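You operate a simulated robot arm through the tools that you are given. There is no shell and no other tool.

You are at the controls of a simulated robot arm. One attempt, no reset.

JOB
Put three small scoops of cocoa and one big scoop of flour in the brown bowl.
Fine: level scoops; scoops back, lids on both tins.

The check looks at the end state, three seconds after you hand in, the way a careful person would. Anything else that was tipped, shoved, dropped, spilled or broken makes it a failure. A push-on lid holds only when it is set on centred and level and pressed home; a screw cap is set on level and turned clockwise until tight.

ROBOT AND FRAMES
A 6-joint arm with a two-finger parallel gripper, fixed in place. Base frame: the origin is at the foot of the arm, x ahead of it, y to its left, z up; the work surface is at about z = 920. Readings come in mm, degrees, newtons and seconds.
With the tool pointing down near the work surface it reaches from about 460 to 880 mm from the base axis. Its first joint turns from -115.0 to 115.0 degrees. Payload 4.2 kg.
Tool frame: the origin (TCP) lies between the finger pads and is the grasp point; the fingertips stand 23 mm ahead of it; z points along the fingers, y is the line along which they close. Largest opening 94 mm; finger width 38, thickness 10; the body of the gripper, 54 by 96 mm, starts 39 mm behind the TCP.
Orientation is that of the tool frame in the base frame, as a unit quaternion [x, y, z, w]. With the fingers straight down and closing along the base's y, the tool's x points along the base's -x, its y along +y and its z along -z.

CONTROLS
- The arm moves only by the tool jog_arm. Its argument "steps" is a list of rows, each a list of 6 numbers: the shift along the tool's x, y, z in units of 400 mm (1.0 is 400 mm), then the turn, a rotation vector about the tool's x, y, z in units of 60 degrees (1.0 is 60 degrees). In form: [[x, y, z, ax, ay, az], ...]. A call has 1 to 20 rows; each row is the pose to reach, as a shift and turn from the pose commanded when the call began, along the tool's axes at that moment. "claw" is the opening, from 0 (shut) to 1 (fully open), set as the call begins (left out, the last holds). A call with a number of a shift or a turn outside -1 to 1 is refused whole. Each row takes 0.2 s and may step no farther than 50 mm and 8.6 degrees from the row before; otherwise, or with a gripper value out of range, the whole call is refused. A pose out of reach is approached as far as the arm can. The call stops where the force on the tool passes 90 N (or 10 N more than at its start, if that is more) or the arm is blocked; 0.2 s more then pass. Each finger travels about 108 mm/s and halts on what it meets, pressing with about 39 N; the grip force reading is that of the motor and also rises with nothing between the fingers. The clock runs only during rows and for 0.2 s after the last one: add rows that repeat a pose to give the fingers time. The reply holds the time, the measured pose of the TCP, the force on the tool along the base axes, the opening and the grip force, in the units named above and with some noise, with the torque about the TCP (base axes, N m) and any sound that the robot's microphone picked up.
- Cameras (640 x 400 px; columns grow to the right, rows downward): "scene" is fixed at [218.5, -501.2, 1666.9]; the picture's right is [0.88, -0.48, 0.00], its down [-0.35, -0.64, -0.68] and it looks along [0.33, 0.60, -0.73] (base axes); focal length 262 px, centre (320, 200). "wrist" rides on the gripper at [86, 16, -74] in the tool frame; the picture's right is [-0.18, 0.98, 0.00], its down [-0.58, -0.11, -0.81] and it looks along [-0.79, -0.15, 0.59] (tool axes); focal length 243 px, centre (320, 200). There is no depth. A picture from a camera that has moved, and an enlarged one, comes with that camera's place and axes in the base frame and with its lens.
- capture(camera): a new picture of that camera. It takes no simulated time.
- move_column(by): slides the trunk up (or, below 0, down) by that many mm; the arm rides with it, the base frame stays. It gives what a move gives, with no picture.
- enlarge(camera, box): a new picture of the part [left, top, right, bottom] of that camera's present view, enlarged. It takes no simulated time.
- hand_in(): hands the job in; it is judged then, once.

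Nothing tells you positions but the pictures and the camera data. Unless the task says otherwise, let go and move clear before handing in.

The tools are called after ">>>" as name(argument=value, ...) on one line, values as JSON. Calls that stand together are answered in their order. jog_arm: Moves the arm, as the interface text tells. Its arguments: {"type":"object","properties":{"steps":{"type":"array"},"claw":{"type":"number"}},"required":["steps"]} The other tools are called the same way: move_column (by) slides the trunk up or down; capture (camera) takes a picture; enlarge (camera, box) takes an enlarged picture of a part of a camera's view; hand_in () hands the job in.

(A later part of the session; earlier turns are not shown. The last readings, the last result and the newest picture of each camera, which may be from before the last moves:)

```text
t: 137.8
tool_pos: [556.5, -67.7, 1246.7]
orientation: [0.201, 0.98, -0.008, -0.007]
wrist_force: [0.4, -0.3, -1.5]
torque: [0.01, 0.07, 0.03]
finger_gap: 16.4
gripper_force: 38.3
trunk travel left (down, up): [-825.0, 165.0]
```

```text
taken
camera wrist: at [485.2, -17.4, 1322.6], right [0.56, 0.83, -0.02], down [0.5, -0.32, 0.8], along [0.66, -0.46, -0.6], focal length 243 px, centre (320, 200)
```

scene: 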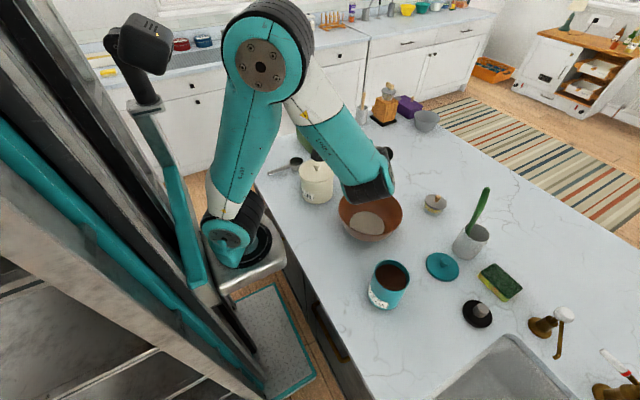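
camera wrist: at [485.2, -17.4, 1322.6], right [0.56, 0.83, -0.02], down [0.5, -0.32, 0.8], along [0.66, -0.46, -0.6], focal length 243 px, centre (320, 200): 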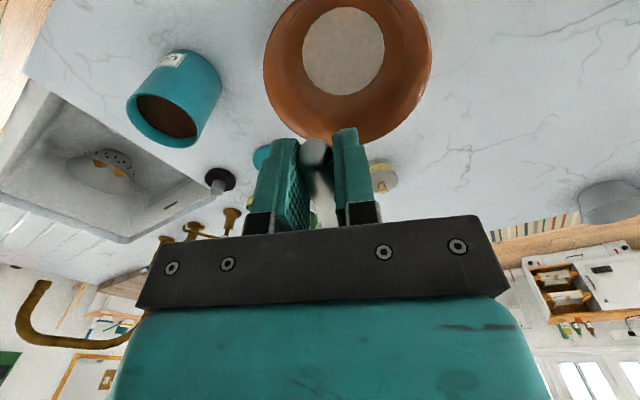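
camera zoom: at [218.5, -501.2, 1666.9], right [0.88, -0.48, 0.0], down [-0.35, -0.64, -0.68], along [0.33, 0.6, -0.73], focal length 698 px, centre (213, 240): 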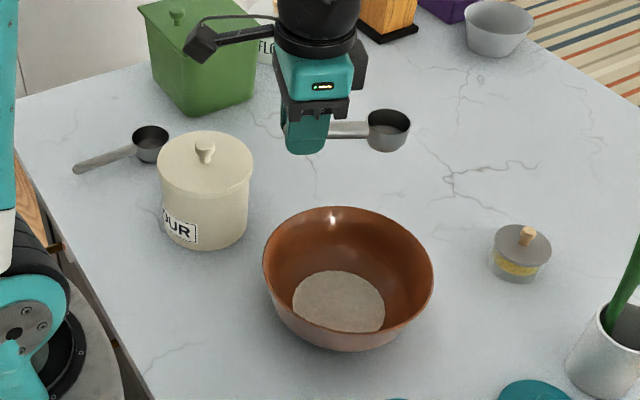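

Scoop still level in the grip and nothing moved. Now heading to the cocoa tin, turning the handle to point outward along the arm.

>>> jog_arm(steps=[[0.034, -0.087, 0.02, -0.004, -0.002, 0.07], [0.069, -0.173, 0.045, -0.008, -0.004, 0.14], [0.103, -0.26, 0.07, -0.011, -0.006, 0.22], [0.138, -0.346, 0.095, -0.015, -0.008, 0.29], [0.172, -0.433, 0.1175, -0.018, -0.01, 0.367], [0.172, -0.433, 0.1175, -0.018, -0.01, 0.367]])

>>> capture(camera="wrist")

>>> capture(camera="scene")

```text
t: 139.2
tool_pos: [424.1, -199.6, 1203.5]
orientation: [0.385, 0.923, 0.0, 0.003]
wrist_force: [-0.3, 0.3, -1.1]
torque: [0.03, 0.0, 0.01]
finger_gap: 16.1
gripper_force: 39.5
trunk travel left (down, up): [-825.0, 165.0]
```

```text
taken
camera wrist: at [373.7, -126.8, 1278.4], right [0.83, 0.56, 0.0], down [0.33, -0.49, 0.81], along [0.46, -0.67, -0.59], focal length 243 px, centre (320, 200)
```

wrist: 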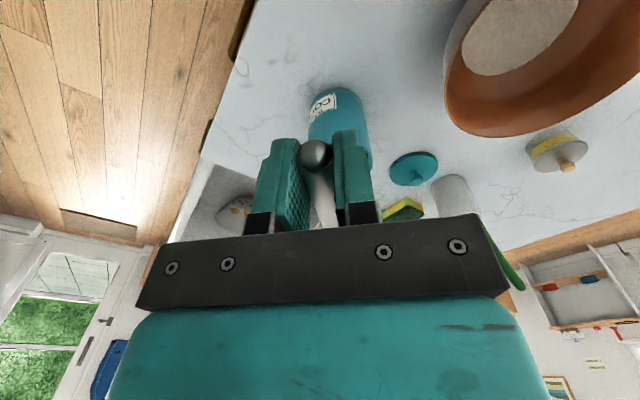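

```text
taken
```

scene: 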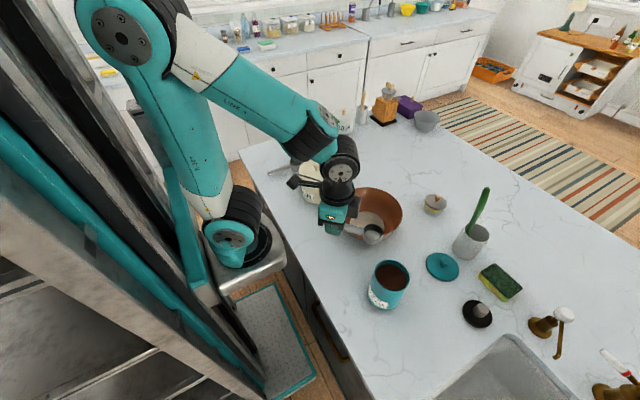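

I'll raise the trunk 100 mm for steep dipping, then position over the cocoa tin.

>>> move_column(by=100)

>>> jog_arm(steps=[[-0.06, 0, 0.06, 0, 0, 0], [-0.12, 0, 0.13, 0, 0, 0], [-0.18, 0.001, 0.21, 0, 0, 0], [-0.23, 0.001, 0.29, 0, 0, 0], [-0.2665, 0.0015, 0.375, 0, 0, 0], [-0.2665, 0.0015, 0.375, 0, 0, 0]])

>>> jog_arm(steps=[[0, 0, 0, 0, 0.1, 0], [0, 0, 0, 0, 0.2, 0], [0, 0, 0, 0, 0.3, 0], [0, 0, 0, 0, 0.4, 0], [0, 0, 0, 0, 0.5, 0], [0, 0, 0, 0, 0.6, 0], [0, 0, 0, 0, 0.7, 0], [0, 0, 0, 0, 0.8, 0], [0, 0, 0, 0, 0.8, 0]])

>>> enlarge(camera="scene", box=[330, 200, 450, 320])

>>> capture(camera="scene")

```text
t: 140.6
tool_pos: [423.3, -199.6, 1303.7]
orientation: [0.385, 0.923, 0.0, 0.002]
wrist_force: [0.5, 0.6, -1.5]
torque: [-0.01, 0.03, -0.02]
finger_gap: 16.4
gripper_force: 39.5
trunk travel left (down, up): [-925.0, 65.0]
```

```text
t: 142.0
tool_pos: [500.5, -274.7, 1152.3]
orientation: [0.385, 0.923, 0.0, 0.003]
wrist_force: [0.2, 0.2, -0.8]
torque: [0.05, 0.04, 0.0]
finger_gap: 16.6
gripper_force: 38.9
trunk travel left (down, up): [-925.0, 65.0]
```

```text
t: 144.0
tool_pos: [499.4, -275.3, 1153.7]
orientation: [0.351, 0.844, 0.155, -0.374]
wrist_force: [-0.1, -0.5, -0.4]
torque: [0.01, 0.06, 0.0]
finger_gap: 16.4
gripper_force: 39.2
trunk travel left (down, up): [-925.0, 65.0]
```

```text
3.33 times, centred on (390, 260) of scene
camera zoom: at [218.5, -501.2, 1666.9], right [0.88, -0.48, 0.0], down [-0.35, -0.64, -0.68], along [0.33, 0.6, -0.73], focal length 873 px, centre (87, 0)
```

zoom: 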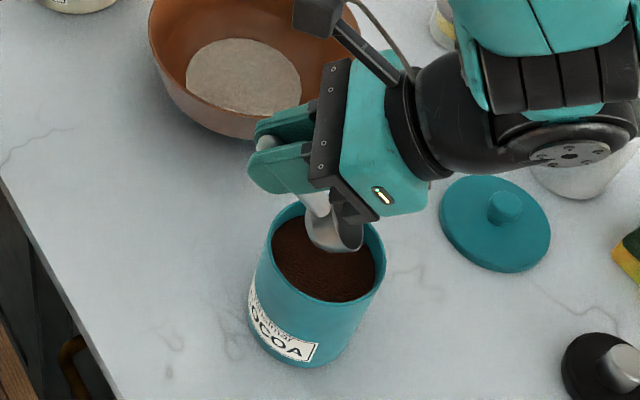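

```text
taken
```

scene: 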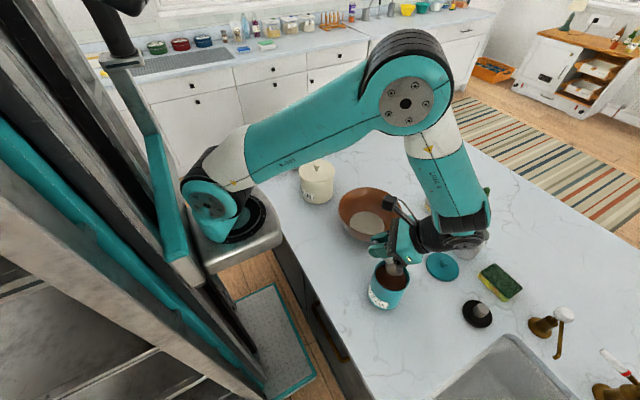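

Tilted 48° above the cocoa with no reach issue. Lowering into the tin in two stages.

>>> jog_arm(steps=[[-0.038, -0.003, 0.034, 0, 0, 0], [-0.076, -0.006, 0.068, 0, 0, 0], [-0.1133, -0.0067, 0.102, 0, 0, 0], [-0.1133, -0.0067, 0.102, 0, 0, 0]])

>>> enlarge(camera="scene", box=[355, 225, 425, 295])

```text
t: 145.0
tool_pos: [498.1, -277.4, 1093.5]
orientation: [0.352, 0.844, 0.155, -0.373]
wrist_force: [-0.4, -0.1, -0.3]
torque: [0.0, 0.04, 0.0]
finger_gap: 16.5
gripper_force: 39.3
trunk travel left (down, up): [-925.0, 65.0]
```

```text
5.71 times, centred on (390, 260) of scene
camera zoom: at [218.5, -501.2, 1666.9], right [0.88, -0.48, 0.0], down [-0.35, -0.64, -0.68], along [0.33, 0.6, -0.73], focal length 1496 px, centre (-80, -143)
```

zoom: 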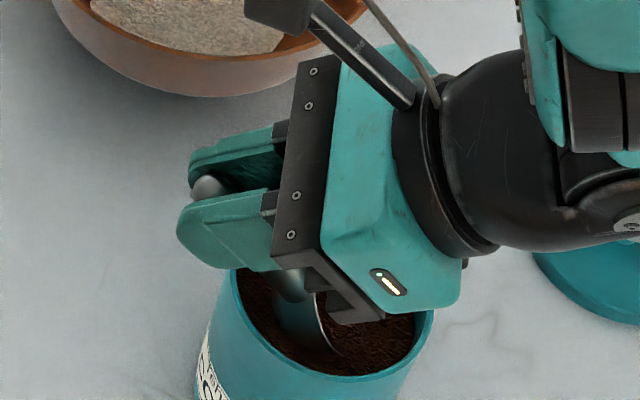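

>>> jog_arm(steps=[[-0.0107, 0, 0.0096, 0, 0, 0], [-0.0214, 0, 0.0193, 0, 0, 0], [-0.032, 0, 0.0289, 0, 0, 0], [-0.0427, 0, 0.0385, 0, 0, 0], [-0.0427, 0, 0.0385, 0, 0, 0]])

>>> enlarge(camera="scene", box=[355, 225, 425, 295])

```text
t: 146.2
tool_pos: [497.2, -278.5, 1069.3]
orientation: [0.35, 0.844, 0.156, -0.374]
wrist_force: [-0.9, 0.2, 5.8]
torque: [0.0, 0.03, -0.05]
finger_gap: 16.6
gripper_force: 38.9
trunk travel left (down, up): [-925.0, 65.0]
```

```text
5.71 times, centred on (390, 260) of scene
camera zoom: at [218.5, -501.2, 1666.9], right [0.88, -0.48, 0.0], down [-0.35, -0.64, -0.68], along [0.33, 0.6, -0.73], focal length 1496 px, centre (-80, -143)
```

zoom: 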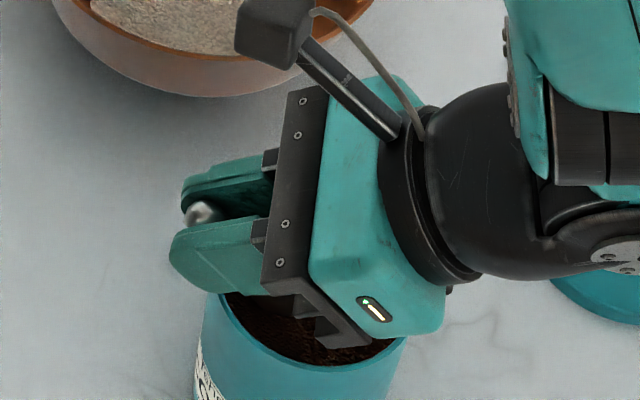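

A light touch near the grip (about 6 N) suggests a finger just met the rim, so I'll back off 3 mm and then sweep the scoop through the cocoa while rotating level.

>>> jog_arm(steps=[[0.005, 0, -0.0045, 0, 0, 0], [0.0099, 0, -0.0002, 0, -0.0667, 0], [0.0145, 0, 0.0045, 0, -0.1333, 0], [0.017, 0, 0.0103, 0, -0.2, 0], [0.0193, 0, 0.0162, 0, -0.2667, 0], [0.0219, 0, 0.0217, 0, -0.3333, 0], [0.0243, 0, 0.0269, 0, -0.4, 0], [0.0268, 0, 0.0297, 0, -0.4667, 0], [0.0291, 0, 0.0323, 0, -0.5333, 0], [0.0318, 0, 0.0353, 0, -0.6, 0], [0.0346, 0, 0.0385, 0, -0.6667, 0], [0.0387, 0, 0.0392, 0, -0.7333, 0], [0.0429, 0, 0.0401, 0, -0.8, 0], [0.0429, 0, 0.0401, 0, -0.8, 0], [0.0763, 0, 0.01, 0, -0.8, 0], [0.1227, 0, -0.0318, 0, -0.8, 0], [0.1227, 0, -0.0318, 0, -0.8, 0]])

>>> enlarge(camera="scene", box=[355, 225, 425, 295])

>>> enlarge(camera="scene", box=[330, 200, 450, 320])

```text
t: 149.8
tool_pos: [480.6, -259.1, 1114.5]
orientation: [0.384, 0.923, -0.001, 0.002]
wrist_force: [0.5, 0.3, -0.6]
torque: [0.08, 0.06, 0.0]
finger_gap: 16.5
gripper_force: 39.4
trunk travel left (down, up): [-925.0, 65.0]
```

```text
5.71 times, centred on (390, 260) of scene
camera zoom: at [218.5, -501.2, 1666.9], right [0.88, -0.48, 0.0], down [-0.35, -0.64, -0.68], along [0.33, 0.6, -0.73], focal length 1496 px, centre (-80, -143)
```

zoom: 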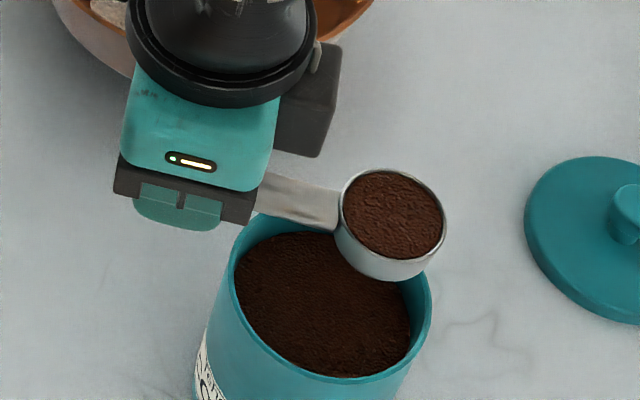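

```text
3.33 times, centred on (390, 260) of scene
camera zoom: at [218.5, -501.2, 1666.9], right [0.88, -0.48, 0.0], down [-0.35, -0.64, -0.68], along [0.33, 0.6, -0.73], focal length 873 px, centre (87, 0)
```

zoom: 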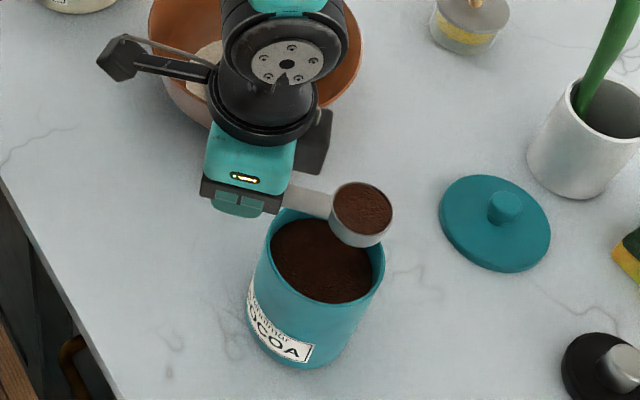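

>>> enlarge(camera="scene", box=[388, 250, 408, 276])

>>> enlarge(camera="scene", box=[365, 255, 415, 315])

```text
15.38 times, centred on (398, 263) of scene
camera zoom: at [218.5, -501.2, 1666.9], right [0.88, -0.48, 0.0], down [-0.35, -0.64, -0.68], along [0.33, 0.6, -0.73], focal length 4029 px, centre (-880, -769)
```

zoom: 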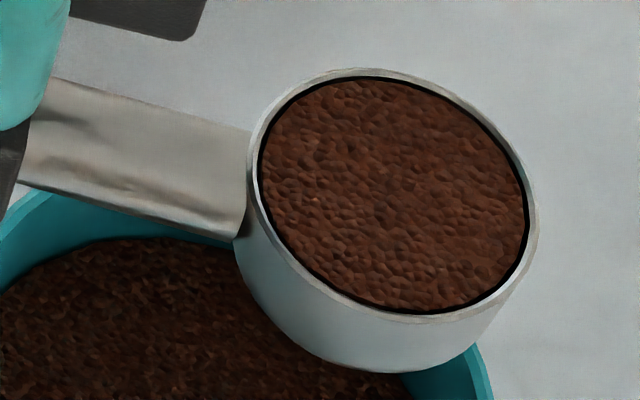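

```text
6.67 times, centred on (390, 285) of scene
camera zoom: at [218.5, -501.2, 1666.9], right [0.88, -0.48, 0.0], down [-0.35, -0.64, -0.68], along [0.33, 0.6, -0.73], focal length 1746 px, centre (-147, -367)
```

zoom: 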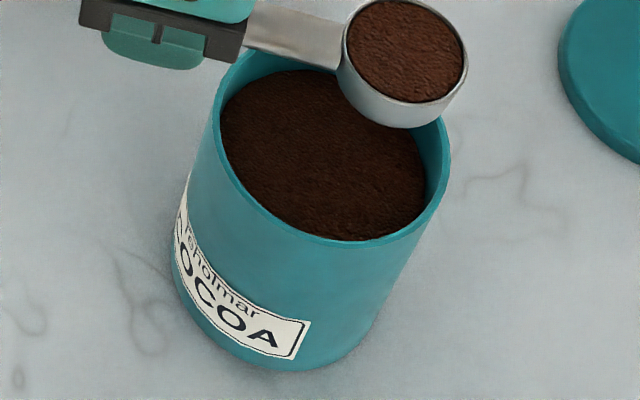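

A clean level scoop of cocoa. Now carrying it up and over to the pour position above the bowl, turning the handle sideways.

>>> jog_arm(steps=[[0, 0, -0.05, 0, 0, 0], [0, 0.01, -0.11, 0, 0, -0.05], [-0.002, 0.03, -0.17, 0, 0, -0.13], [-0.004, 0.055, -0.23, 0, 0, -0.23], [-0.006, 0.08, -0.29, 0, 0, -0.34], [-0.009, 0.105, -0.34, 0, 0, -0.45], [-0.011, 0.13, -0.39, 0, 0, -0.56], [-0.013, 0.155, -0.43, 0, 0, -0.68], [-0.015, 0.175, -0.47, 0, 0, -0.8], [-0.017, 0.1945, -0.5, 0, 0, -0.93], [-0.017, 0.1945, -0.5, 0, 0, -0.93]])

>>> jog_arm(steps=[[-0.019, 0.0095, -0.046, 0, 0, -0.09], [-0.038, 0.019, -0.0925, 0, 0, -0.19], [-0.057, 0.028, -0.139, 0, 0, -0.29], [-0.076, 0.038, -0.185, 0, 0, -0.39], [-0.095, 0.047, -0.231, 0, 0, -0.49], [-0.113, 0.057, -0.278, 0, 0, -0.59], [-0.132, 0.066, -0.324, 0, 0, -0.69], [-0.151, 0.075, -0.37, 0, 0, -0.78], [-0.17, 0.085, -0.416, 0, 0, -0.86], [-0.189, 0.0943, -0.4625, 0, 0, -0.93], [-0.189, 0.0943, -0.4625, 0, 0, -0.93]])

>>> capture(camera="scene")

```text
t: 152.2
tool_pos: [540.4, -209.7, 1315.6]
orientation: [-0.093, 0.996, -0.001, 0.002]
wrist_force: [0.6, -0.2, -0.8]
torque: [-0.01, 0.08, 0.02]
finger_gap: 16.7
gripper_force: 39.3
trunk travel left (down, up): [-925.0, 65.0]
```

```text
t: 154.6
tool_pos: [607.9, -157.4, 1499.7]
orientation: [-0.548, 0.837, -0.002, 0.0]
wrist_force: [0.1, 0.2, -1.1]
torque: [-0.05, 0.08, 0.0]
finger_gap: 16.5
gripper_force: 39.0
trunk travel left (down, up): [-925.0, 65.0]
```

```text
taken
```

scene: 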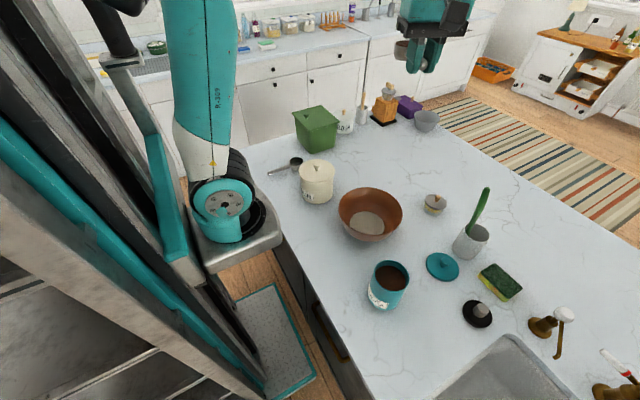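

>>> move_column(by=-300)

>>> capture(camera="scene")

>>> enlarge(camera="scene", box=[330, 120, 430, 250])

```text
t: 157.6
tool_pos: [607.8, -158.9, 1200.5]
orientation: [-0.548, 0.837, -0.002, 0.001]
wrist_force: [-0.2, 0.0, -1.9]
torque: [-0.08, 0.03, 0.0]
finger_gap: 16.6
gripper_force: 39.3
trunk travel left (down, up): [-625.0, 365.0]
```

```text
taken
```

scene: 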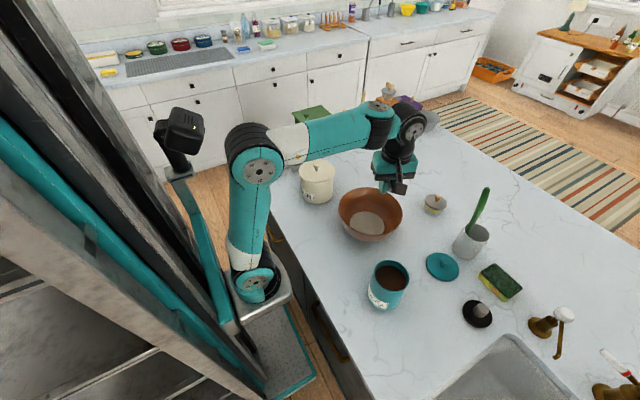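

```text
3.08 times, centred on (380, 185) of scene
camera zoom: at [218.5, -501.2, 1666.9], right [0.88, -0.48, 0.0], down [-0.35, -0.64, -0.68], along [0.33, 0.6, -0.73], focal length 806 px, centre (135, 246)
```

zoom: 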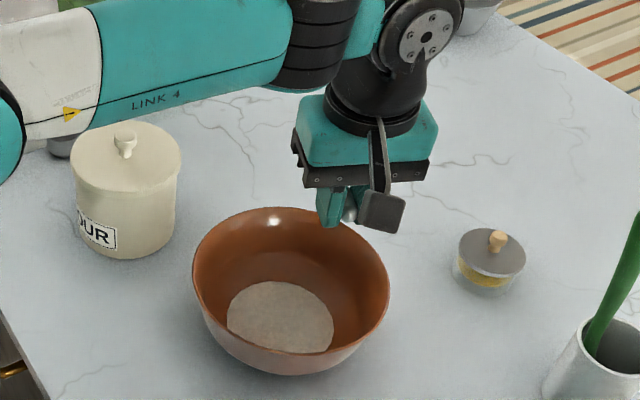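

Now pouring: pitching up with a gentle rise.

>>> jog_arm(steps=[[0, 0, -0.006, 0.1, 0, 0], [0, 0, -0.0125, 0.2, 0, 0], [0, 0, -0.019, 0.3, 0, 0], [0, 0, -0.025, 0.4, 0, 0], [0, 0, -0.031, 0.5, 0, 0], [0, 0, -0.0375, 0.6, 0, 0], [0, 0, -0.044, 0.7, 0, 0], [0, 0, -0.05, 0.8, 0, 0], [0, 0, -0.056, 0.9, 0, 0], [0, 0, -0.0625, 1.0, 0, 0], [0, 0, -0.0625, 1.0, 0, 0]])

>>> enlarge(camera="scene", box=[310, 120, 430, 250])

```text
t: 160.0
tool_pos: [608.9, -158.4, 1225.2]
orientation: [-0.474, 0.723, -0.421, 0.274]
wrist_force: [-0.7, 0.2, -1.4]
torque: [-0.02, 0.06, -0.02]
finger_gap: 16.5
gripper_force: 38.9
trunk travel left (down, up): [-625.0, 365.0]
```

```text
3.08 times, centred on (370, 185) of scene
camera zoom: at [218.5, -501.2, 1666.9], right [0.88, -0.48, 0.0], down [-0.35, -0.64, -0.68], along [0.33, 0.6, -0.73], focal length 806 px, centre (166, 246)
```

zoom: 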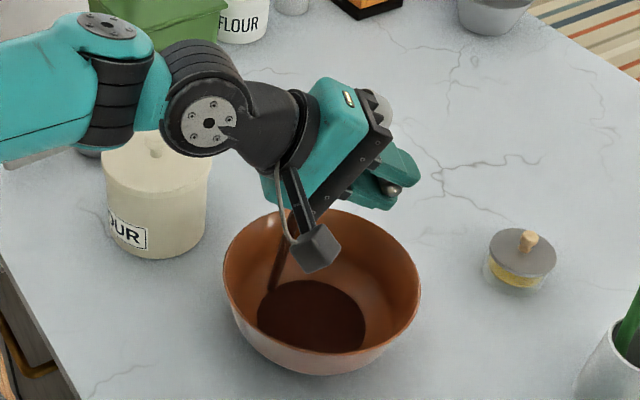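

Cocoa is streaming into the bowl. Continuing the pitch past horizontal.

>>> jog_arm(steps=[[0, -0.015, -0.009, 0.095, 0, 0], [0, -0.03, -0.0175, 0.19, 0, 0], [0, -0.045, -0.026, 0.285, 0, 0], [0, -0.061, -0.035, 0.38, 0, 0], [0, -0.076, -0.044, 0.475, 0, 0], [0, -0.091, -0.0525, 0.57, 0, 0], [0, -0.106, -0.061, 0.665, 0, 0], [0, -0.121, -0.07, 0.76, 0, 0], [0, -0.136, -0.079, 0.855, 0, 0], [0, -0.1515, -0.0875, 0.95, 0, 0], [0, -0.1515, -0.0875, 0.95, 0, 0]])

>>> enlarge(camera="scene", box=[310, 100, 430, 250])

```text
t: 162.4
tool_pos: [608.4, -158.9, 1296.2]
orientation: [0.288, -0.436, 0.713, -0.467]
wrist_force: [-0.4, 0.4, 0.0]
torque: [-0.04, 0.0, -0.02]
finger_gap: 16.4
gripper_force: 39.1
trunk travel left (down, up): [-625.0, 365.0]
```

```text
2.67 times, centred on (370, 175) of scene
camera zoom: at [218.5, -501.2, 1666.9], right [0.88, -0.48, 0.0], down [-0.35, -0.64, -0.68], along [0.33, 0.6, -0.73], focal length 698 px, centre (187, 267)
```

zoom: 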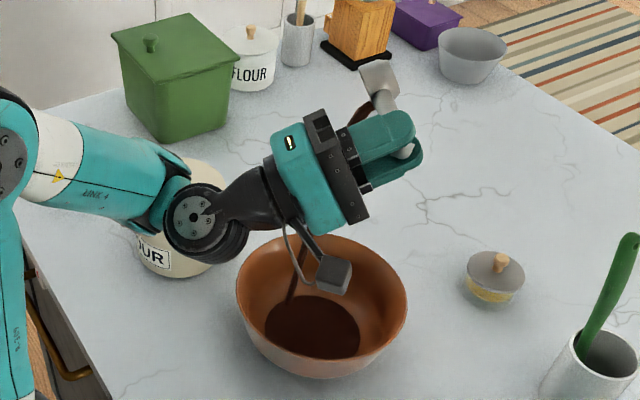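

The model of the arm's limits holds—no reach problems. Tipping a bit further to 130° and holding for the scoop to empty.

>>> jog_arm(steps=[[0, -0.048, 0.024, 0.072, 0, 0], [0, -0.095, 0.048, 0.145, 0, 0], [0, -0.1426, 0.0726, 0.217, 0, 0], [0, -0.1426, 0.0726, 0.217, 0, 0], [0, -0.1426, 0.0726, 0.217, 0, 0], [0, -0.1426, 0.0726, 0.217, 0, 0], [0, -0.1426, 0.0726, 0.217, 0, 0], [0, -0.1426, 0.0726, 0.217, 0, 0], [0, -0.1426, 0.0726, 0.217, 0, 0], [0, -0.1426, 0.0726, 0.217, 0, 0], [0, -0.1426, 0.0726, 0.217, 0, 0], [0, -0.1426, 0.0726, 0.217, 0, 0], [0, -0.1426, 0.0726, 0.217, 0, 0], [0, -0.1426, 0.0726, 0.217, 0, 0]])

>>> enlarge(camera="scene", box=[310, 80, 430, 250])

>>> enlarge(camera="scene", box=[360, 95, 400, 135])

```text
t: 165.4
tool_pos: [609.9, -164.2, 1369.4]
orientation: [0.232, -0.352, 0.758, -0.497]
wrist_force: [-0.2, -0.5, -0.8]
torque: [-0.04, 0.05, 0.02]
finger_gap: 16.2
gripper_force: 39.1
out of reach, approached as far as the arm can: row 1, 2, 3, 4, 5, 6, 7, 8, 9, 10, 11, 12, 13, 14
trunk travel left (down, up): [-625.0, 365.0]
```

```text
2.35 times, centred on (370, 165) of scene
camera zoom: at [218.5, -501.2, 1666.9], right [0.88, -0.48, 0.0], down [-0.35, -0.64, -0.68], along [0.33, 0.6, -0.73], focal length 616 px, centre (202, 282)
```

zoom: 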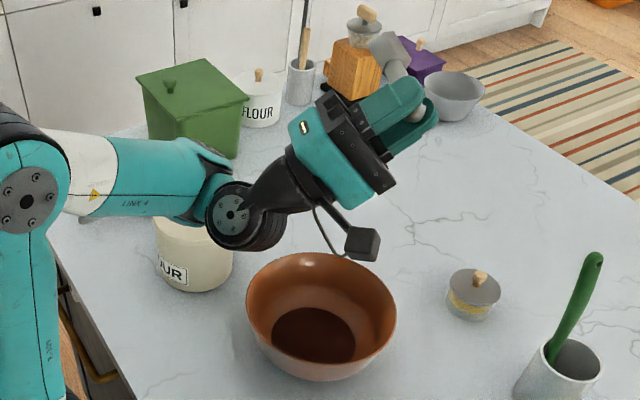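

```text
10.00 times, centred on (380, 115) of scene
camera zoom: at [218.5, -501.2, 1666.9], right [0.88, -0.48, 0.0], down [-0.35, -0.64, -0.68], along [0.33, 0.6, -0.73], focal length 2619 px, centre (-280, 1050)
```

zoom: 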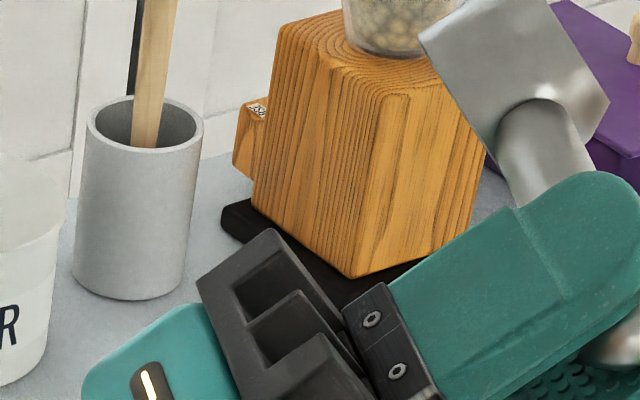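

The stream has ended. Retracing back toward upright.

>>> jog_arm(steps=[[-0.003, 0.046, -0.04, -0.078, 0, 0], [-0.006, 0.092, -0.08, -0.157, 0, 0], [-0.01, 0.138, -0.12, -0.235, 0, 0], [-0.01, 0.138, -0.12, -0.235, 0, 0]])

>>> jog_arm(steps=[[0, 0.0156, -0.008, -0.095, 0, 0], [0, 0.031, -0.016, -0.19, 0, 0], [0, 0.047, -0.024, -0.285, 0, 0], [0, 0.0624, -0.032, -0.38, 0, 0], [0, 0.078, -0.04, -0.475, 0, 0], [0, 0.0936, -0.048, -0.57, 0, 0], [0, 0.109, -0.0556, -0.665, 0, 0], [0, 0.125, -0.0635, -0.76, 0, 0], [0, 0.14, -0.0715, -0.855, 0, 0], [0, 0.156, -0.0795, -0.95, 0, 0], [0, 0.156, -0.0795, -0.95, 0, 0]])

>>> jog_arm(steps=[[0, 0.005, 0.003, -0.1, 0, 0], [0, 0.01, 0.006, -0.2, 0, 0], [0, 0.016, 0.009, -0.3, 0, 0], [0, 0.021, 0.0125, -0.4, 0, 0], [0, 0.027, 0.016, -0.5, 0, 0], [0, 0.032, 0.019, -0.6, 0, 0], [0, 0.038, 0.022, -0.7, 0, 0], [0, 0.043, 0.025, -0.8, 0, 0], [0, 0.048, 0.028, -0.9, 0, 0], [0, 0.054, 0.031, -1.0, 0, 0], [0, 0.054, 0.031, -1.0, 0, 0]])

>>> enlarge(camera="scene", box=[310, 120, 430, 250])

```text
t: 166.4
tool_pos: [612.1, -157.3, 1295.7]
orientation: [0.291, -0.442, 0.71, -0.464]
wrist_force: [-0.1, 0.3, -0.9]
torque: [-0.05, 0.05, -0.02]
finger_gap: 16.8
gripper_force: 39.1
trunk travel left (down, up): [-625.0, 365.0]
```

```text
t: 168.8
tool_pos: [610.9, -157.4, 1225.6]
orientation: [-0.477, 0.728, -0.413, 0.269]
wrist_force: [-0.3, -0.4, -1.2]
torque: [-0.06, 0.04, -0.01]
finger_gap: 16.3
gripper_force: 38.9
trunk travel left (down, up): [-625.0, 365.0]
```

```text
t: 171.2
tool_pos: [610.3, -157.4, 1200.7]
orientation: [-0.547, 0.837, 0.006, -0.005]
wrist_force: [0.1, -0.2, -0.1]
torque: [-0.11, 0.01, -0.01]
finger_gap: 16.6
gripper_force: 39.4
trunk travel left (down, up): [-625.0, 365.0]
```

```text
3.08 times, centred on (370, 185) of scene
camera zoom: at [218.5, -501.2, 1666.9], right [0.88, -0.48, 0.0], down [-0.35, -0.64, -0.68], along [0.33, 0.6, -0.73], focal length 806 px, centre (166, 246)
```

zoom: 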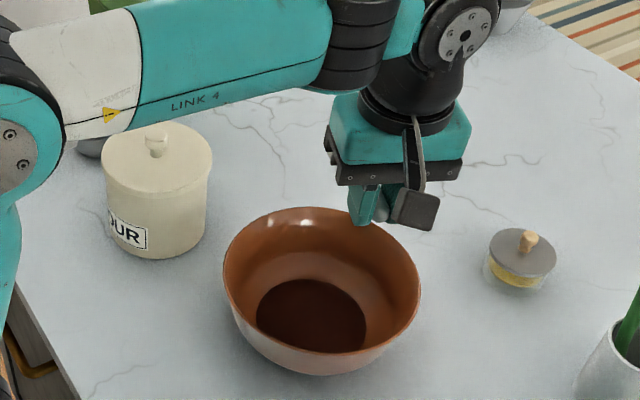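

First scoop of cocoa delivered with no spill. Going back for the second: trunk up, then retrace to the tin.

>>> move_column(by=300)

>>> jog_arm(steps=[[0.019, 0.0105, 0.046, 0.015, 0, 0.09], [0.037, 0.021, 0.0925, 0.015, 0, 0.19], [0.056, 0.0315, 0.139, 0.015, 0, 0.29], [0.075, 0.042, 0.185, 0.015, 0, 0.39], [0.094, 0.0525, 0.231, 0.015, 0, 0.49], [0.112, 0.063, 0.278, 0.015, 0, 0.59], [0.131, 0.0735, 0.324, 0.015, 0, 0.69], [0.15, 0.084, 0.37, 0.015, 0, 0.78], [0.168, 0.0945, 0.416, 0.015, 0, 0.86], [0.187, 0.105, 0.4625, 0.015, 0, 0.93], [0.187, 0.105, 0.4625, 0.015, 0, 0.93]])

>>> enlarge(camera="scene", box=[320, 80, 440, 250])

```text
t: 174.2
tool_pos: [610.3, -158.2, 1499.9]
orientation: [-0.547, 0.837, 0.005, -0.005]
wrist_force: [0.0, -0.8, -0.4]
torque: [-0.03, 0.03, 0.0]
finger_gap: 16.6
gripper_force: 38.8
trunk travel left (down, up): [-925.0, 65.0]
```

```text
t: 176.6
tool_pos: [538.6, -209.5, 1315.5]
orientation: [-0.091, 0.996, -0.003, -0.003]
wrist_force: [1.0, -0.6, -0.7]
torque: [0.0, 0.05, -0.02]
finger_gap: 16.6
gripper_force: 38.9
trunk travel left (down, up): [-925.0, 65.0]
```

```text
2.35 times, centred on (380, 165) of scene
camera zoom: at [218.5, -501.2, 1666.9], right [0.88, -0.48, 0.0], down [-0.35, -0.64, -0.68], along [0.33, 0.6, -0.73], focal length 616 px, centre (179, 282)
```

zoom: 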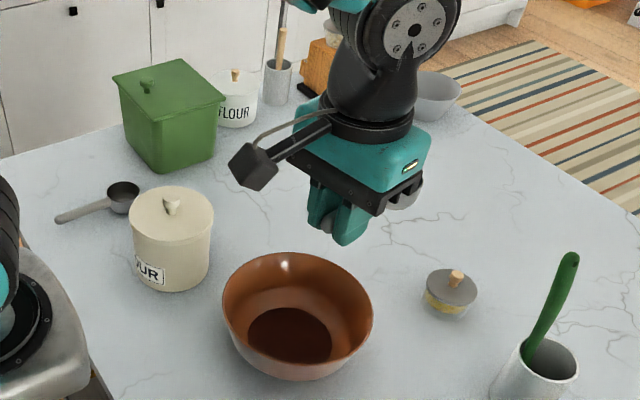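

>>> jog_arm(steps=[[0.013, -0.015, 0.03, -0.005, -0.006, 0.09], [0.026, -0.03, 0.06, -0.005, -0.006, 0.19], [0.039, -0.045, 0.1, -0.005, -0.006, 0.29], [0.051, -0.06, 0.14, -0.005, -0.006, 0.39], [0.064, -0.075, 0.18, -0.005, -0.006, 0.49], [0.077, -0.09, 0.22, -0.005, -0.006, 0.59], [0.09, -0.105, 0.26, -0.005, -0.006, 0.69], [0.103, -0.12, 0.3, -0.005, -0.006, 0.78], [0.116, -0.136, 0.35, -0.005, -0.006, 0.86], [0.1287, -0.151, 0.3988, -0.005, -0.006, 0.93], [0.1287, -0.151, 0.3988, -0.005, -0.006, 0.93]])

>>> enlarge(camera="scene", box=[330, 190, 450, 320])

```text
t: 179.0
tool_pos: [498.8, -278.0, 1156.1]
orientation: [0.384, 0.923, -0.002, 0.003]
wrist_force: [0.2, 0.3, -0.2]
torque: [0.04, 0.06, 0.01]
finger_gap: 16.3
gripper_force: 39.2
trunk travel left (down, up): [-925.0, 65.0]
```

```text
3.08 times, centred on (390, 255) of scene
camera zoom: at [218.5, -501.2, 1666.9], right [0.88, -0.48, 0.0], down [-0.35, -0.64, -0.68], along [0.33, 0.6, -0.73], focal length 806 px, centre (105, 31)
```

zoom: 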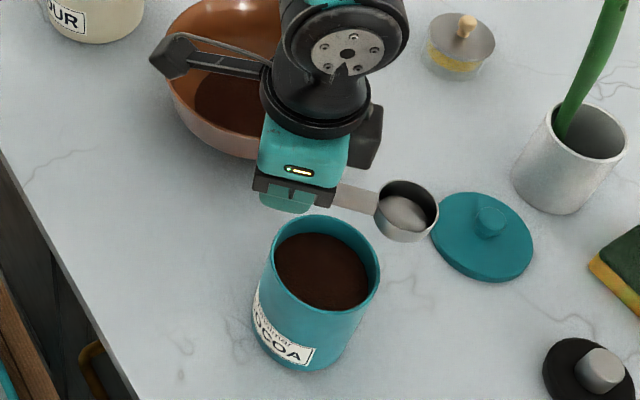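

Scoop is empty and clean. Tilting 52° and dipping for scoop two.

>>> jog_arm(steps=[[0, 0, 0, 0, 0.1083, 0], [0, 0, 0, 0, 0.2167, 0], [0, 0, 0, 0, 0.325, 0], [0, 0, 0, 0, 0.4333, 0], [0, 0, 0, 0, 0.5417, 0], [0, 0, 0, 0, 0.65, 0], [0, 0, 0, 0, 0.7583, 0], [0, 0, 0, 0, 0.8667, 0], [0, 0, 0, 0, 0.8667, 0]])

>>> jog_arm(steps=[[-0.0394, 0, 0.0308, 0, 0, 0], [-0.0788, 0, 0.0616, 0, 0, 0], [-0.1182, 0, 0.0924, 0, 0, 0], [-0.1182, 0, 0.0924, 0, 0, 0]])

>>> enlarge(camera="scene", box=[355, 225, 425, 295])

```text
t: 181.0
tool_pos: [499.1, -278.7, 1156.9]
orientation: [0.346, 0.83, 0.169, -0.403]
wrist_force: [0.7, 0.0, -0.8]
torque: [0.01, 0.03, -0.01]
finger_gap: 16.5
gripper_force: 38.6
trunk travel left (down, up): [-925.0, 65.0]
```

```text
t: 182.0
tool_pos: [498.7, -279.7, 1096.2]
orientation: [0.346, 0.83, 0.168, -0.403]
wrist_force: [-1.0, -0.3, -0.5]
torque: [-0.02, 0.03, 0.01]
finger_gap: 16.1
gripper_force: 38.7
trunk travel left (down, up): [-925.0, 65.0]
```

```text
5.71 times, centred on (390, 260) of scene
camera zoom: at [218.5, -501.2, 1666.9], right [0.88, -0.48, 0.0], down [-0.35, -0.64, -0.68], along [0.33, 0.6, -0.73], focal length 1496 px, centre (-80, -143)
```

zoom: 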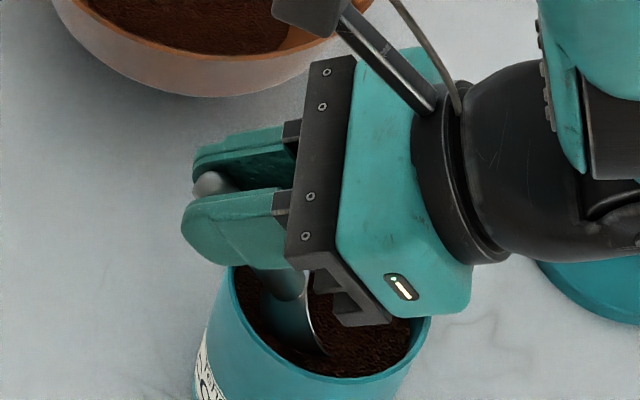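

>>> jog_arm(steps=[[-0.0123, 0, 0.0096, 0, 0, 0], [-0.0246, 0, 0.0193, 0, 0, 0], [-0.037, 0, 0.0289, 0, 0, 0], [-0.0473, 0, 0.037, 0, 0, 0], [-0.0473, 0, 0.037, 0, 0, 0]])

>>> enlarge(camera="scene", box=[355, 225, 425, 295])

```text
t: 183.2
tool_pos: [500.5, -280.1, 1071.6]
orientation: [0.345, 0.831, 0.167, -0.404]
wrist_force: [1.0, -1.7, 0.7]
torque: [-0.01, 0.0, 0.01]
finger_gap: 16.7
gripper_force: 38.6
trunk travel left (down, up): [-925.0, 65.0]
```

```text
5.71 times, centred on (390, 260) of scene
camera zoom: at [218.5, -501.2, 1666.9], right [0.88, -0.48, 0.0], down [-0.35, -0.64, -0.68], along [0.33, 0.6, -0.73], focal length 1496 px, centre (-80, -143)
```

zoom: 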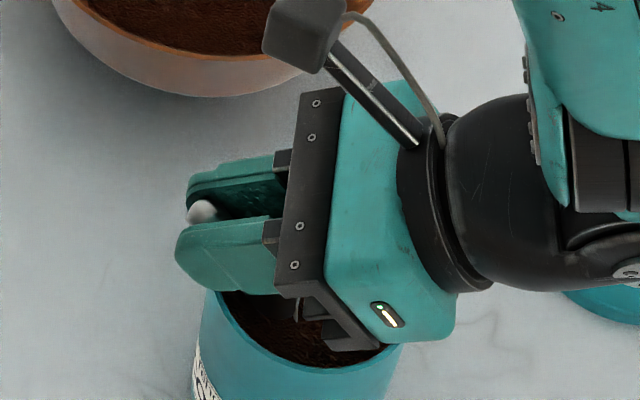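

Only soft powder resistance this time. Sweeping and levelling for scoop two.

>>> jog_arm(steps=[[0.0032, 0, 0.0067, 0, -0.0667, 0], [0.0064, 0, 0.0134, 0, -0.1333, 0], [0.0106, 0, 0.019, 0, -0.2, 0], [0.0148, 0, 0.0246, 0, -0.2667, 0], [0.0171, 0, 0.0301, 0, -0.3333, 0], [0.0195, 0, 0.0355, 0, -0.4, 0], [0.0215, 0, 0.0399, 0, -0.4667, 0], [0.0234, 0, 0.0442, 0, -0.5333, 0], [0.0238, 0, 0.0496, 0, -0.6, 0], [0.0242, 0, 0.055, 0, -0.6667, 0], [0.0261, 0, 0.059, 0, -0.7333, 0], [0.0281, 0, 0.0631, 0, -0.8, 0], [0.0301, 0, 0.0653, 0, -0.8667, 0], [0.0301, 0, 0.0653, 0, -0.8667, 0], [0.0707, 0, 0.0336, 0, -0.8667, 0], [0.1207, 0, -0.0055, 0, -0.8667, 0], [0.1207, 0, -0.0055, 0, -0.8667, 0]])

>>> enlarge(camera="scene", box=[355, 225, 425, 295])

>>> enlarge(camera="scene", box=[388, 250, 412, 276])

```text
t: 186.8
tool_pos: [480.0, -258.7, 1113.5]
orientation: [0.384, 0.923, -0.001, 0.001]
wrist_force: [0.3, 0.7, -0.1]
torque: [0.07, 0.04, 0.02]
finger_gap: 16.4
gripper_force: 39.1
trunk travel left (down, up): [-925.0, 65.0]
```

```text
5.71 times, centred on (390, 260) of scene
camera zoom: at [218.5, -501.2, 1666.9], right [0.88, -0.48, 0.0], down [-0.35, -0.64, -0.68], along [0.33, 0.6, -0.73], focal length 1496 px, centre (-80, -143)
```

zoom: 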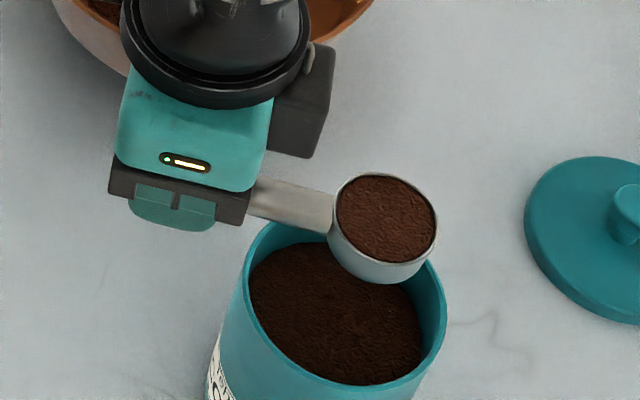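

```text
15.38 times, centred on (400, 263) of scene
camera zoom: at [218.5, -501.2, 1666.9], right [0.88, -0.48, 0.0], down [-0.35, -0.64, -0.68], along [0.33, 0.6, -0.73], focal length 4029 px, centre (-911, -769)
```

zoom: 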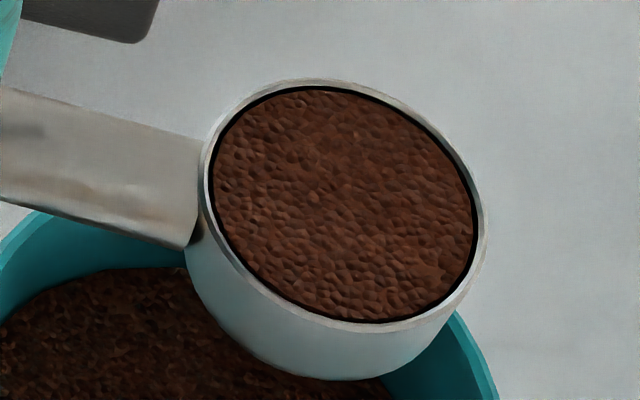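

Scoop two is level and full. The tin slid about 9 mm during the sweep, so I'll use a shorter sweep next time. Carrying this one to the bowl along the same path.

>>> jog_arm(steps=[[0, 0, -0.05, 0, 0, 0], [0, 0.01, -0.11, 0, 0, -0.05], [-0.002, 0.03, -0.17, 0, 0, -0.13], [-0.004, 0.055, -0.23, 0, 0, -0.23], [-0.006, 0.08, -0.29, 0, 0, -0.34], [-0.009, 0.105, -0.34, 0, 0, -0.45], [-0.011, 0.13, -0.39, 0, 0, -0.56], [-0.013, 0.155, -0.43, 0, 0, -0.68], [-0.015, 0.175, -0.47, 0, 0, -0.8], [-0.017, 0.1945, -0.5, 0, 0, -0.93], [-0.017, 0.1945, -0.5, 0, 0, -0.93]])

>>> jog_arm(steps=[[-0.019, 0.0095, -0.046, 0, 0, -0.09], [-0.038, 0.019, -0.0925, 0, 0, -0.19], [-0.057, 0.028, -0.139, 0, 0, -0.29], [-0.076, 0.038, -0.185, 0, 0, -0.39], [-0.095, 0.047, -0.231, 0, 0, -0.49], [-0.113, 0.057, -0.278, 0, 0, -0.59], [-0.132, 0.066, -0.324, 0, 0, -0.69], [-0.151, 0.075, -0.37, 0, 0, -0.78], [-0.17, 0.085, -0.416, 0, 0, -0.86], [-0.189, 0.0943, -0.4625, 0, 0, -0.93], [-0.189, 0.0943, -0.4625, 0, 0, -0.93]])

>>> move_column(by=-300)

>>> enlarge(camera="scene", box=[330, 120, 430, 320])

```text
t: 189.2
tool_pos: [540.1, -207.0, 1313.2]
orientation: [-0.092, 0.996, -0.002, 0.001]
wrist_force: [-0.1, 0.2, -0.6]
torque: [-0.01, 0.08, 0.0]
finger_gap: 16.4
gripper_force: 39.2
trunk travel left (down, up): [-925.0, 65.0]
```

```text
t: 191.6
tool_pos: [606.4, -156.9, 1497.7]
orientation: [-0.548, 0.836, -0.002, 0.001]
wrist_force: [-0.1, 0.5, -0.4]
torque: [-0.05, 0.02, 0.0]
finger_gap: 16.5
gripper_force: 38.8
trunk travel left (down, up): [-925.0, 65.0]
```

```text
t: 194.6
tool_pos: [606.4, -157.5, 1197.2]
orientation: [-0.547, 0.837, -0.002, 0.0]
wrist_force: [0.6, -0.8, -0.1]
torque: [-0.02, 0.06, 0.02]
finger_gap: 16.4
gripper_force: 39.0
trunk travel left (down, up): [-625.0, 365.0]
```

```text
2.00 times, centred on (380, 220) of scene
camera zoom: at [218.5, -501.2, 1666.9], right [0.88, -0.48, 0.0], down [-0.35, -0.64, -0.68], along [0.33, 0.6, -0.73], focal length 524 px, centre (200, 160)
```

zoom: 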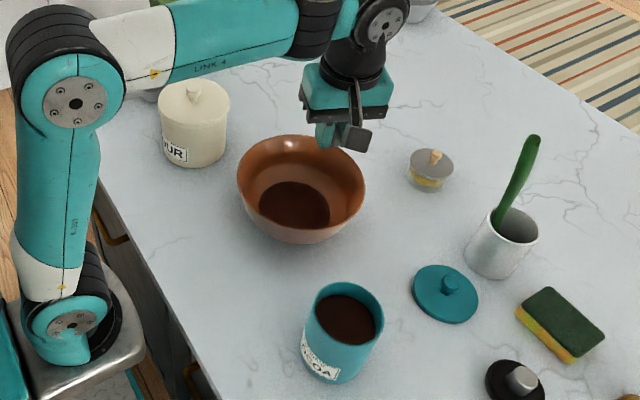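

Now pouring scoop two with the same motion.

>>> jog_arm(steps=[[0, 0, -0.006, 0.1, 0, 0], [0, 0, -0.0125, 0.2, 0, 0], [0, 0, -0.019, 0.3, 0, 0], [0, 0, -0.025, 0.4, 0, 0], [0, 0, -0.031, 0.5, 0, 0], [0, 0, -0.0375, 0.6, 0, 0], [0, 0, -0.044, 0.7, 0, 0], [0, 0, -0.05, 0.8, 0, 0], [0, 0, -0.056, 0.9, 0, 0], [0, 0, -0.0625, 1.0, 0, 0], [0, 0, -0.0625, 1.0, 0, 0]])

>>> jog_arm(steps=[[0, -0.015, -0.009, 0.095, 0, 0], [0, -0.03, -0.0175, 0.19, 0, 0], [0, -0.045, -0.026, 0.285, 0, 0], [0, -0.061, -0.035, 0.38, 0, 0], [0, -0.076, -0.044, 0.475, 0, 0], [0, -0.091, -0.0525, 0.57, 0, 0], [0, -0.106, -0.061, 0.665, 0, 0], [0, -0.121, -0.07, 0.76, 0, 0], [0, -0.136, -0.079, 0.855, 0, 0], [0, -0.1515, -0.0875, 0.95, 0, 0], [0, -0.1515, -0.0875, 0.95, 0, 0]])

>>> jog_arm(steps=[[0, -0.048, 0.024, 0.072, 0, 0], [0, -0.095, 0.048, 0.145, 0, 0], [0, -0.1426, 0.0726, 0.217, 0, 0], [0, -0.1426, 0.0726, 0.217, 0, 0], [0, -0.1426, 0.0726, 0.217, 0, 0], [0, -0.1426, 0.0726, 0.217, 0, 0], [0, -0.1426, 0.0726, 0.217, 0, 0], [0, -0.1426, 0.0726, 0.217, 0, 0], [0, -0.1426, 0.0726, 0.217, 0, 0], [0, -0.1426, 0.0726, 0.217, 0, 0], [0, -0.1426, 0.0726, 0.217, 0, 0], [0, -0.1426, 0.0726, 0.217, 0, 0], [0, -0.1426, 0.0726, 0.217, 0, 0], [0, -0.1426, 0.0726, 0.217, 0, 0]])

>>> enlarge(camera="scene", box=[310, 80, 430, 250])

```text
t: 197.0
tool_pos: [606.8, -156.9, 1224.7]
orientation: [-0.474, 0.723, -0.42, 0.275]
wrist_force: [-0.8, -1.4, -0.6]
torque: [-0.04, 0.09, 0.0]
finger_gap: 16.6
gripper_force: 39.4
trunk travel left (down, up): [-625.0, 365.0]
```

```text
t: 199.4
tool_pos: [606.3, -159.7, 1297.6]
orientation: [0.287, -0.436, 0.714, -0.467]
wrist_force: [-0.1, 0.0, -1.1]
torque: [-0.04, 0.04, 0.02]
finger_gap: 16.3
gripper_force: 38.9
out of reach, approached as far as the arm can: row 10, 11
trunk travel left (down, up): [-625.0, 365.0]
```

```text
t: 202.4
tool_pos: [608.4, -162.7, 1369.1]
orientation: [0.233, -0.352, 0.759, -0.496]
wrist_force: [-0.7, 0.2, -1.6]
torque: [-0.03, 0.03, 0.01]
finger_gap: 16.1
gripper_force: 39.0
out of reach, approached as far as the arm can: row 1, 2, 3, 4, 5, 6, 7, 8, 9, 10, 11, 12, 13, 14
trunk travel left (down, up): [-625.0, 365.0]
```

```text
2.35 times, centred on (370, 165) of scene
camera zoom: at [218.5, -501.2, 1666.9], right [0.88, -0.48, 0.0], down [-0.35, -0.64, -0.68], along [0.33, 0.6, -0.73], focal length 616 px, centre (202, 282)
```

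zoom: 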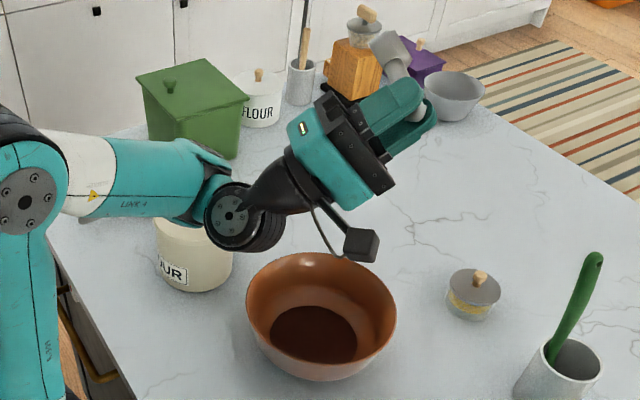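

Second scoop emptied. Retracing to upright and back toward the tin.

>>> jog_arm(steps=[[-0.003, 0.046, -0.04, -0.078, 0, 0], [-0.006, 0.092, -0.08, -0.157, 0, 0], [-0.01, 0.138, -0.12, -0.235, 0, 0], [-0.01, 0.138, -0.12, -0.235, 0, 0]])

>>> jog_arm(steps=[[0, 0.0156, -0.008, -0.095, 0, 0], [0, 0.031, -0.016, -0.19, 0, 0], [0, 0.047, -0.024, -0.285, 0, 0], [0, 0.0624, -0.032, -0.38, 0, 0], [0, 0.078, -0.04, -0.475, 0, 0], [0, 0.0936, -0.048, -0.57, 0, 0], [0, 0.109, -0.0556, -0.665, 0, 0], [0, 0.125, -0.0635, -0.76, 0, 0], [0, 0.14, -0.0715, -0.855, 0, 0], [0, 0.156, -0.0795, -0.95, 0, 0], [0, 0.156, -0.0795, -0.95, 0, 0]])

>>> jog_arm(steps=[[0, 0.005, 0.003, -0.1, 0, 0], [0, 0.01, 0.006, -0.2, 0, 0], [0, 0.016, 0.009, -0.3, 0, 0], [0, 0.021, 0.0125, -0.4, 0, 0], [0, 0.027, 0.016, -0.5, 0, 0], [0, 0.032, 0.019, -0.6, 0, 0], [0, 0.038, 0.022, -0.7, 0, 0], [0, 0.043, 0.025, -0.8, 0, 0], [0, 0.048, 0.028, -0.9, 0, 0], [0, 0.054, 0.031, -1.0, 0, 0], [0, 0.054, 0.031, -1.0, 0, 0]])

>>> move_column(by=300)

>>> enlarge(camera="scene", box=[330, 170, 450, 320])

```text
t: 203.4
tool_pos: [609.6, -158.1, 1293.9]
orientation: [0.291, -0.441, 0.71, -0.465]
wrist_force: [-0.2, 0.2, -0.5]
torque: [-0.04, 0.03, -0.02]
finger_gap: 16.3
gripper_force: 39.3
trunk travel left (down, up): [-625.0, 365.0]
```

```text
t: 205.8
tool_pos: [608.8, -156.3, 1225.5]
orientation: [-0.477, 0.727, -0.413, 0.27]
wrist_force: [-0.4, 0.1, -0.5]
torque: [-0.05, 0.07, 0.0]
finger_gap: 16.2
gripper_force: 39.2
trunk travel left (down, up): [-625.0, 365.0]
```

```text
t: 208.2
tool_pos: [609.2, -158.8, 1199.5]
orientation: [-0.547, 0.837, 0.006, -0.005]
wrist_force: [0.2, -0.5, -0.8]
torque: [-0.04, 0.04, 0.01]
finger_gap: 16.5
gripper_force: 38.9
trunk travel left (down, up): [-625.0, 365.0]
```

```text
t: 211.2
tool_pos: [607.5, -159.2, 1500.4]
orientation: [-0.547, 0.837, 0.006, -0.006]
wrist_force: [-0.5, -0.7, -0.9]
torque: [-0.06, -0.01, 0.01]
finger_gap: 16.2
gripper_force: 39.3
trunk travel left (down, up): [-925.0, 65.0]
```

```text
2.67 times, centred on (390, 245) of scene
camera zoom: at [218.5, -501.2, 1666.9], right [0.88, -0.48, 0.0], down [-0.35, -0.64, -0.68], along [0.33, 0.6, -0.73], focal length 698 px, centre (133, 80)
```

zoom: 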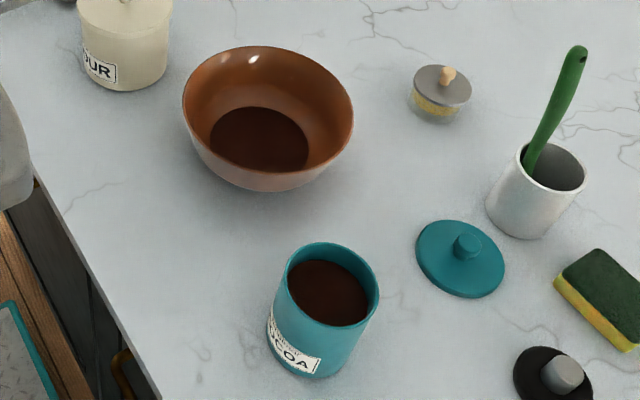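

I have a clear view of the tin; measuring its new position precisely.

>>> enlarge(camera="scene", box=[360, 250, 424, 325])

>>> enlarge(camera="scene", box=[330, 175, 410, 245])

```text
5.33 times, centred on (392, 288) of scene
camera zoom: at [218.5, -501.2, 1666.9], right [0.88, -0.48, 0.0], down [-0.35, -0.64, -0.68], along [0.33, 0.6, -0.73], focal length 1397 px, centre (-64, -267)
```

zoom: 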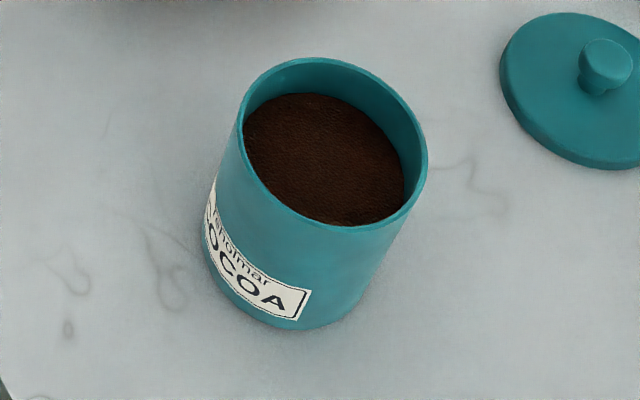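

```text
5.71 times, centred on (370, 210) of scene
camera zoom: at [218.5, -501.2, 1666.9], right [0.88, -0.48, 0.0], down [-0.35, -0.64, -0.68], along [0.33, 0.6, -0.73], focal length 1496 px, centre (34, 143)
```

zoom: 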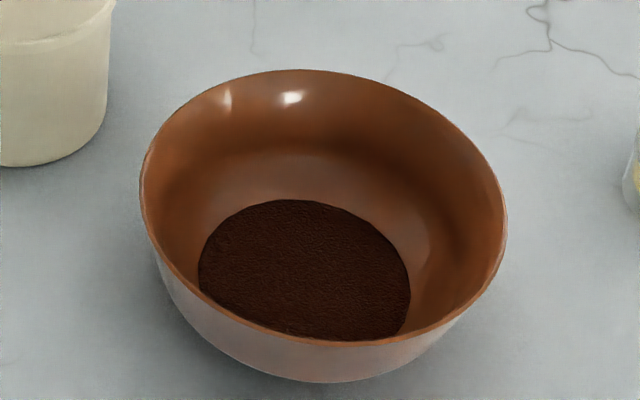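

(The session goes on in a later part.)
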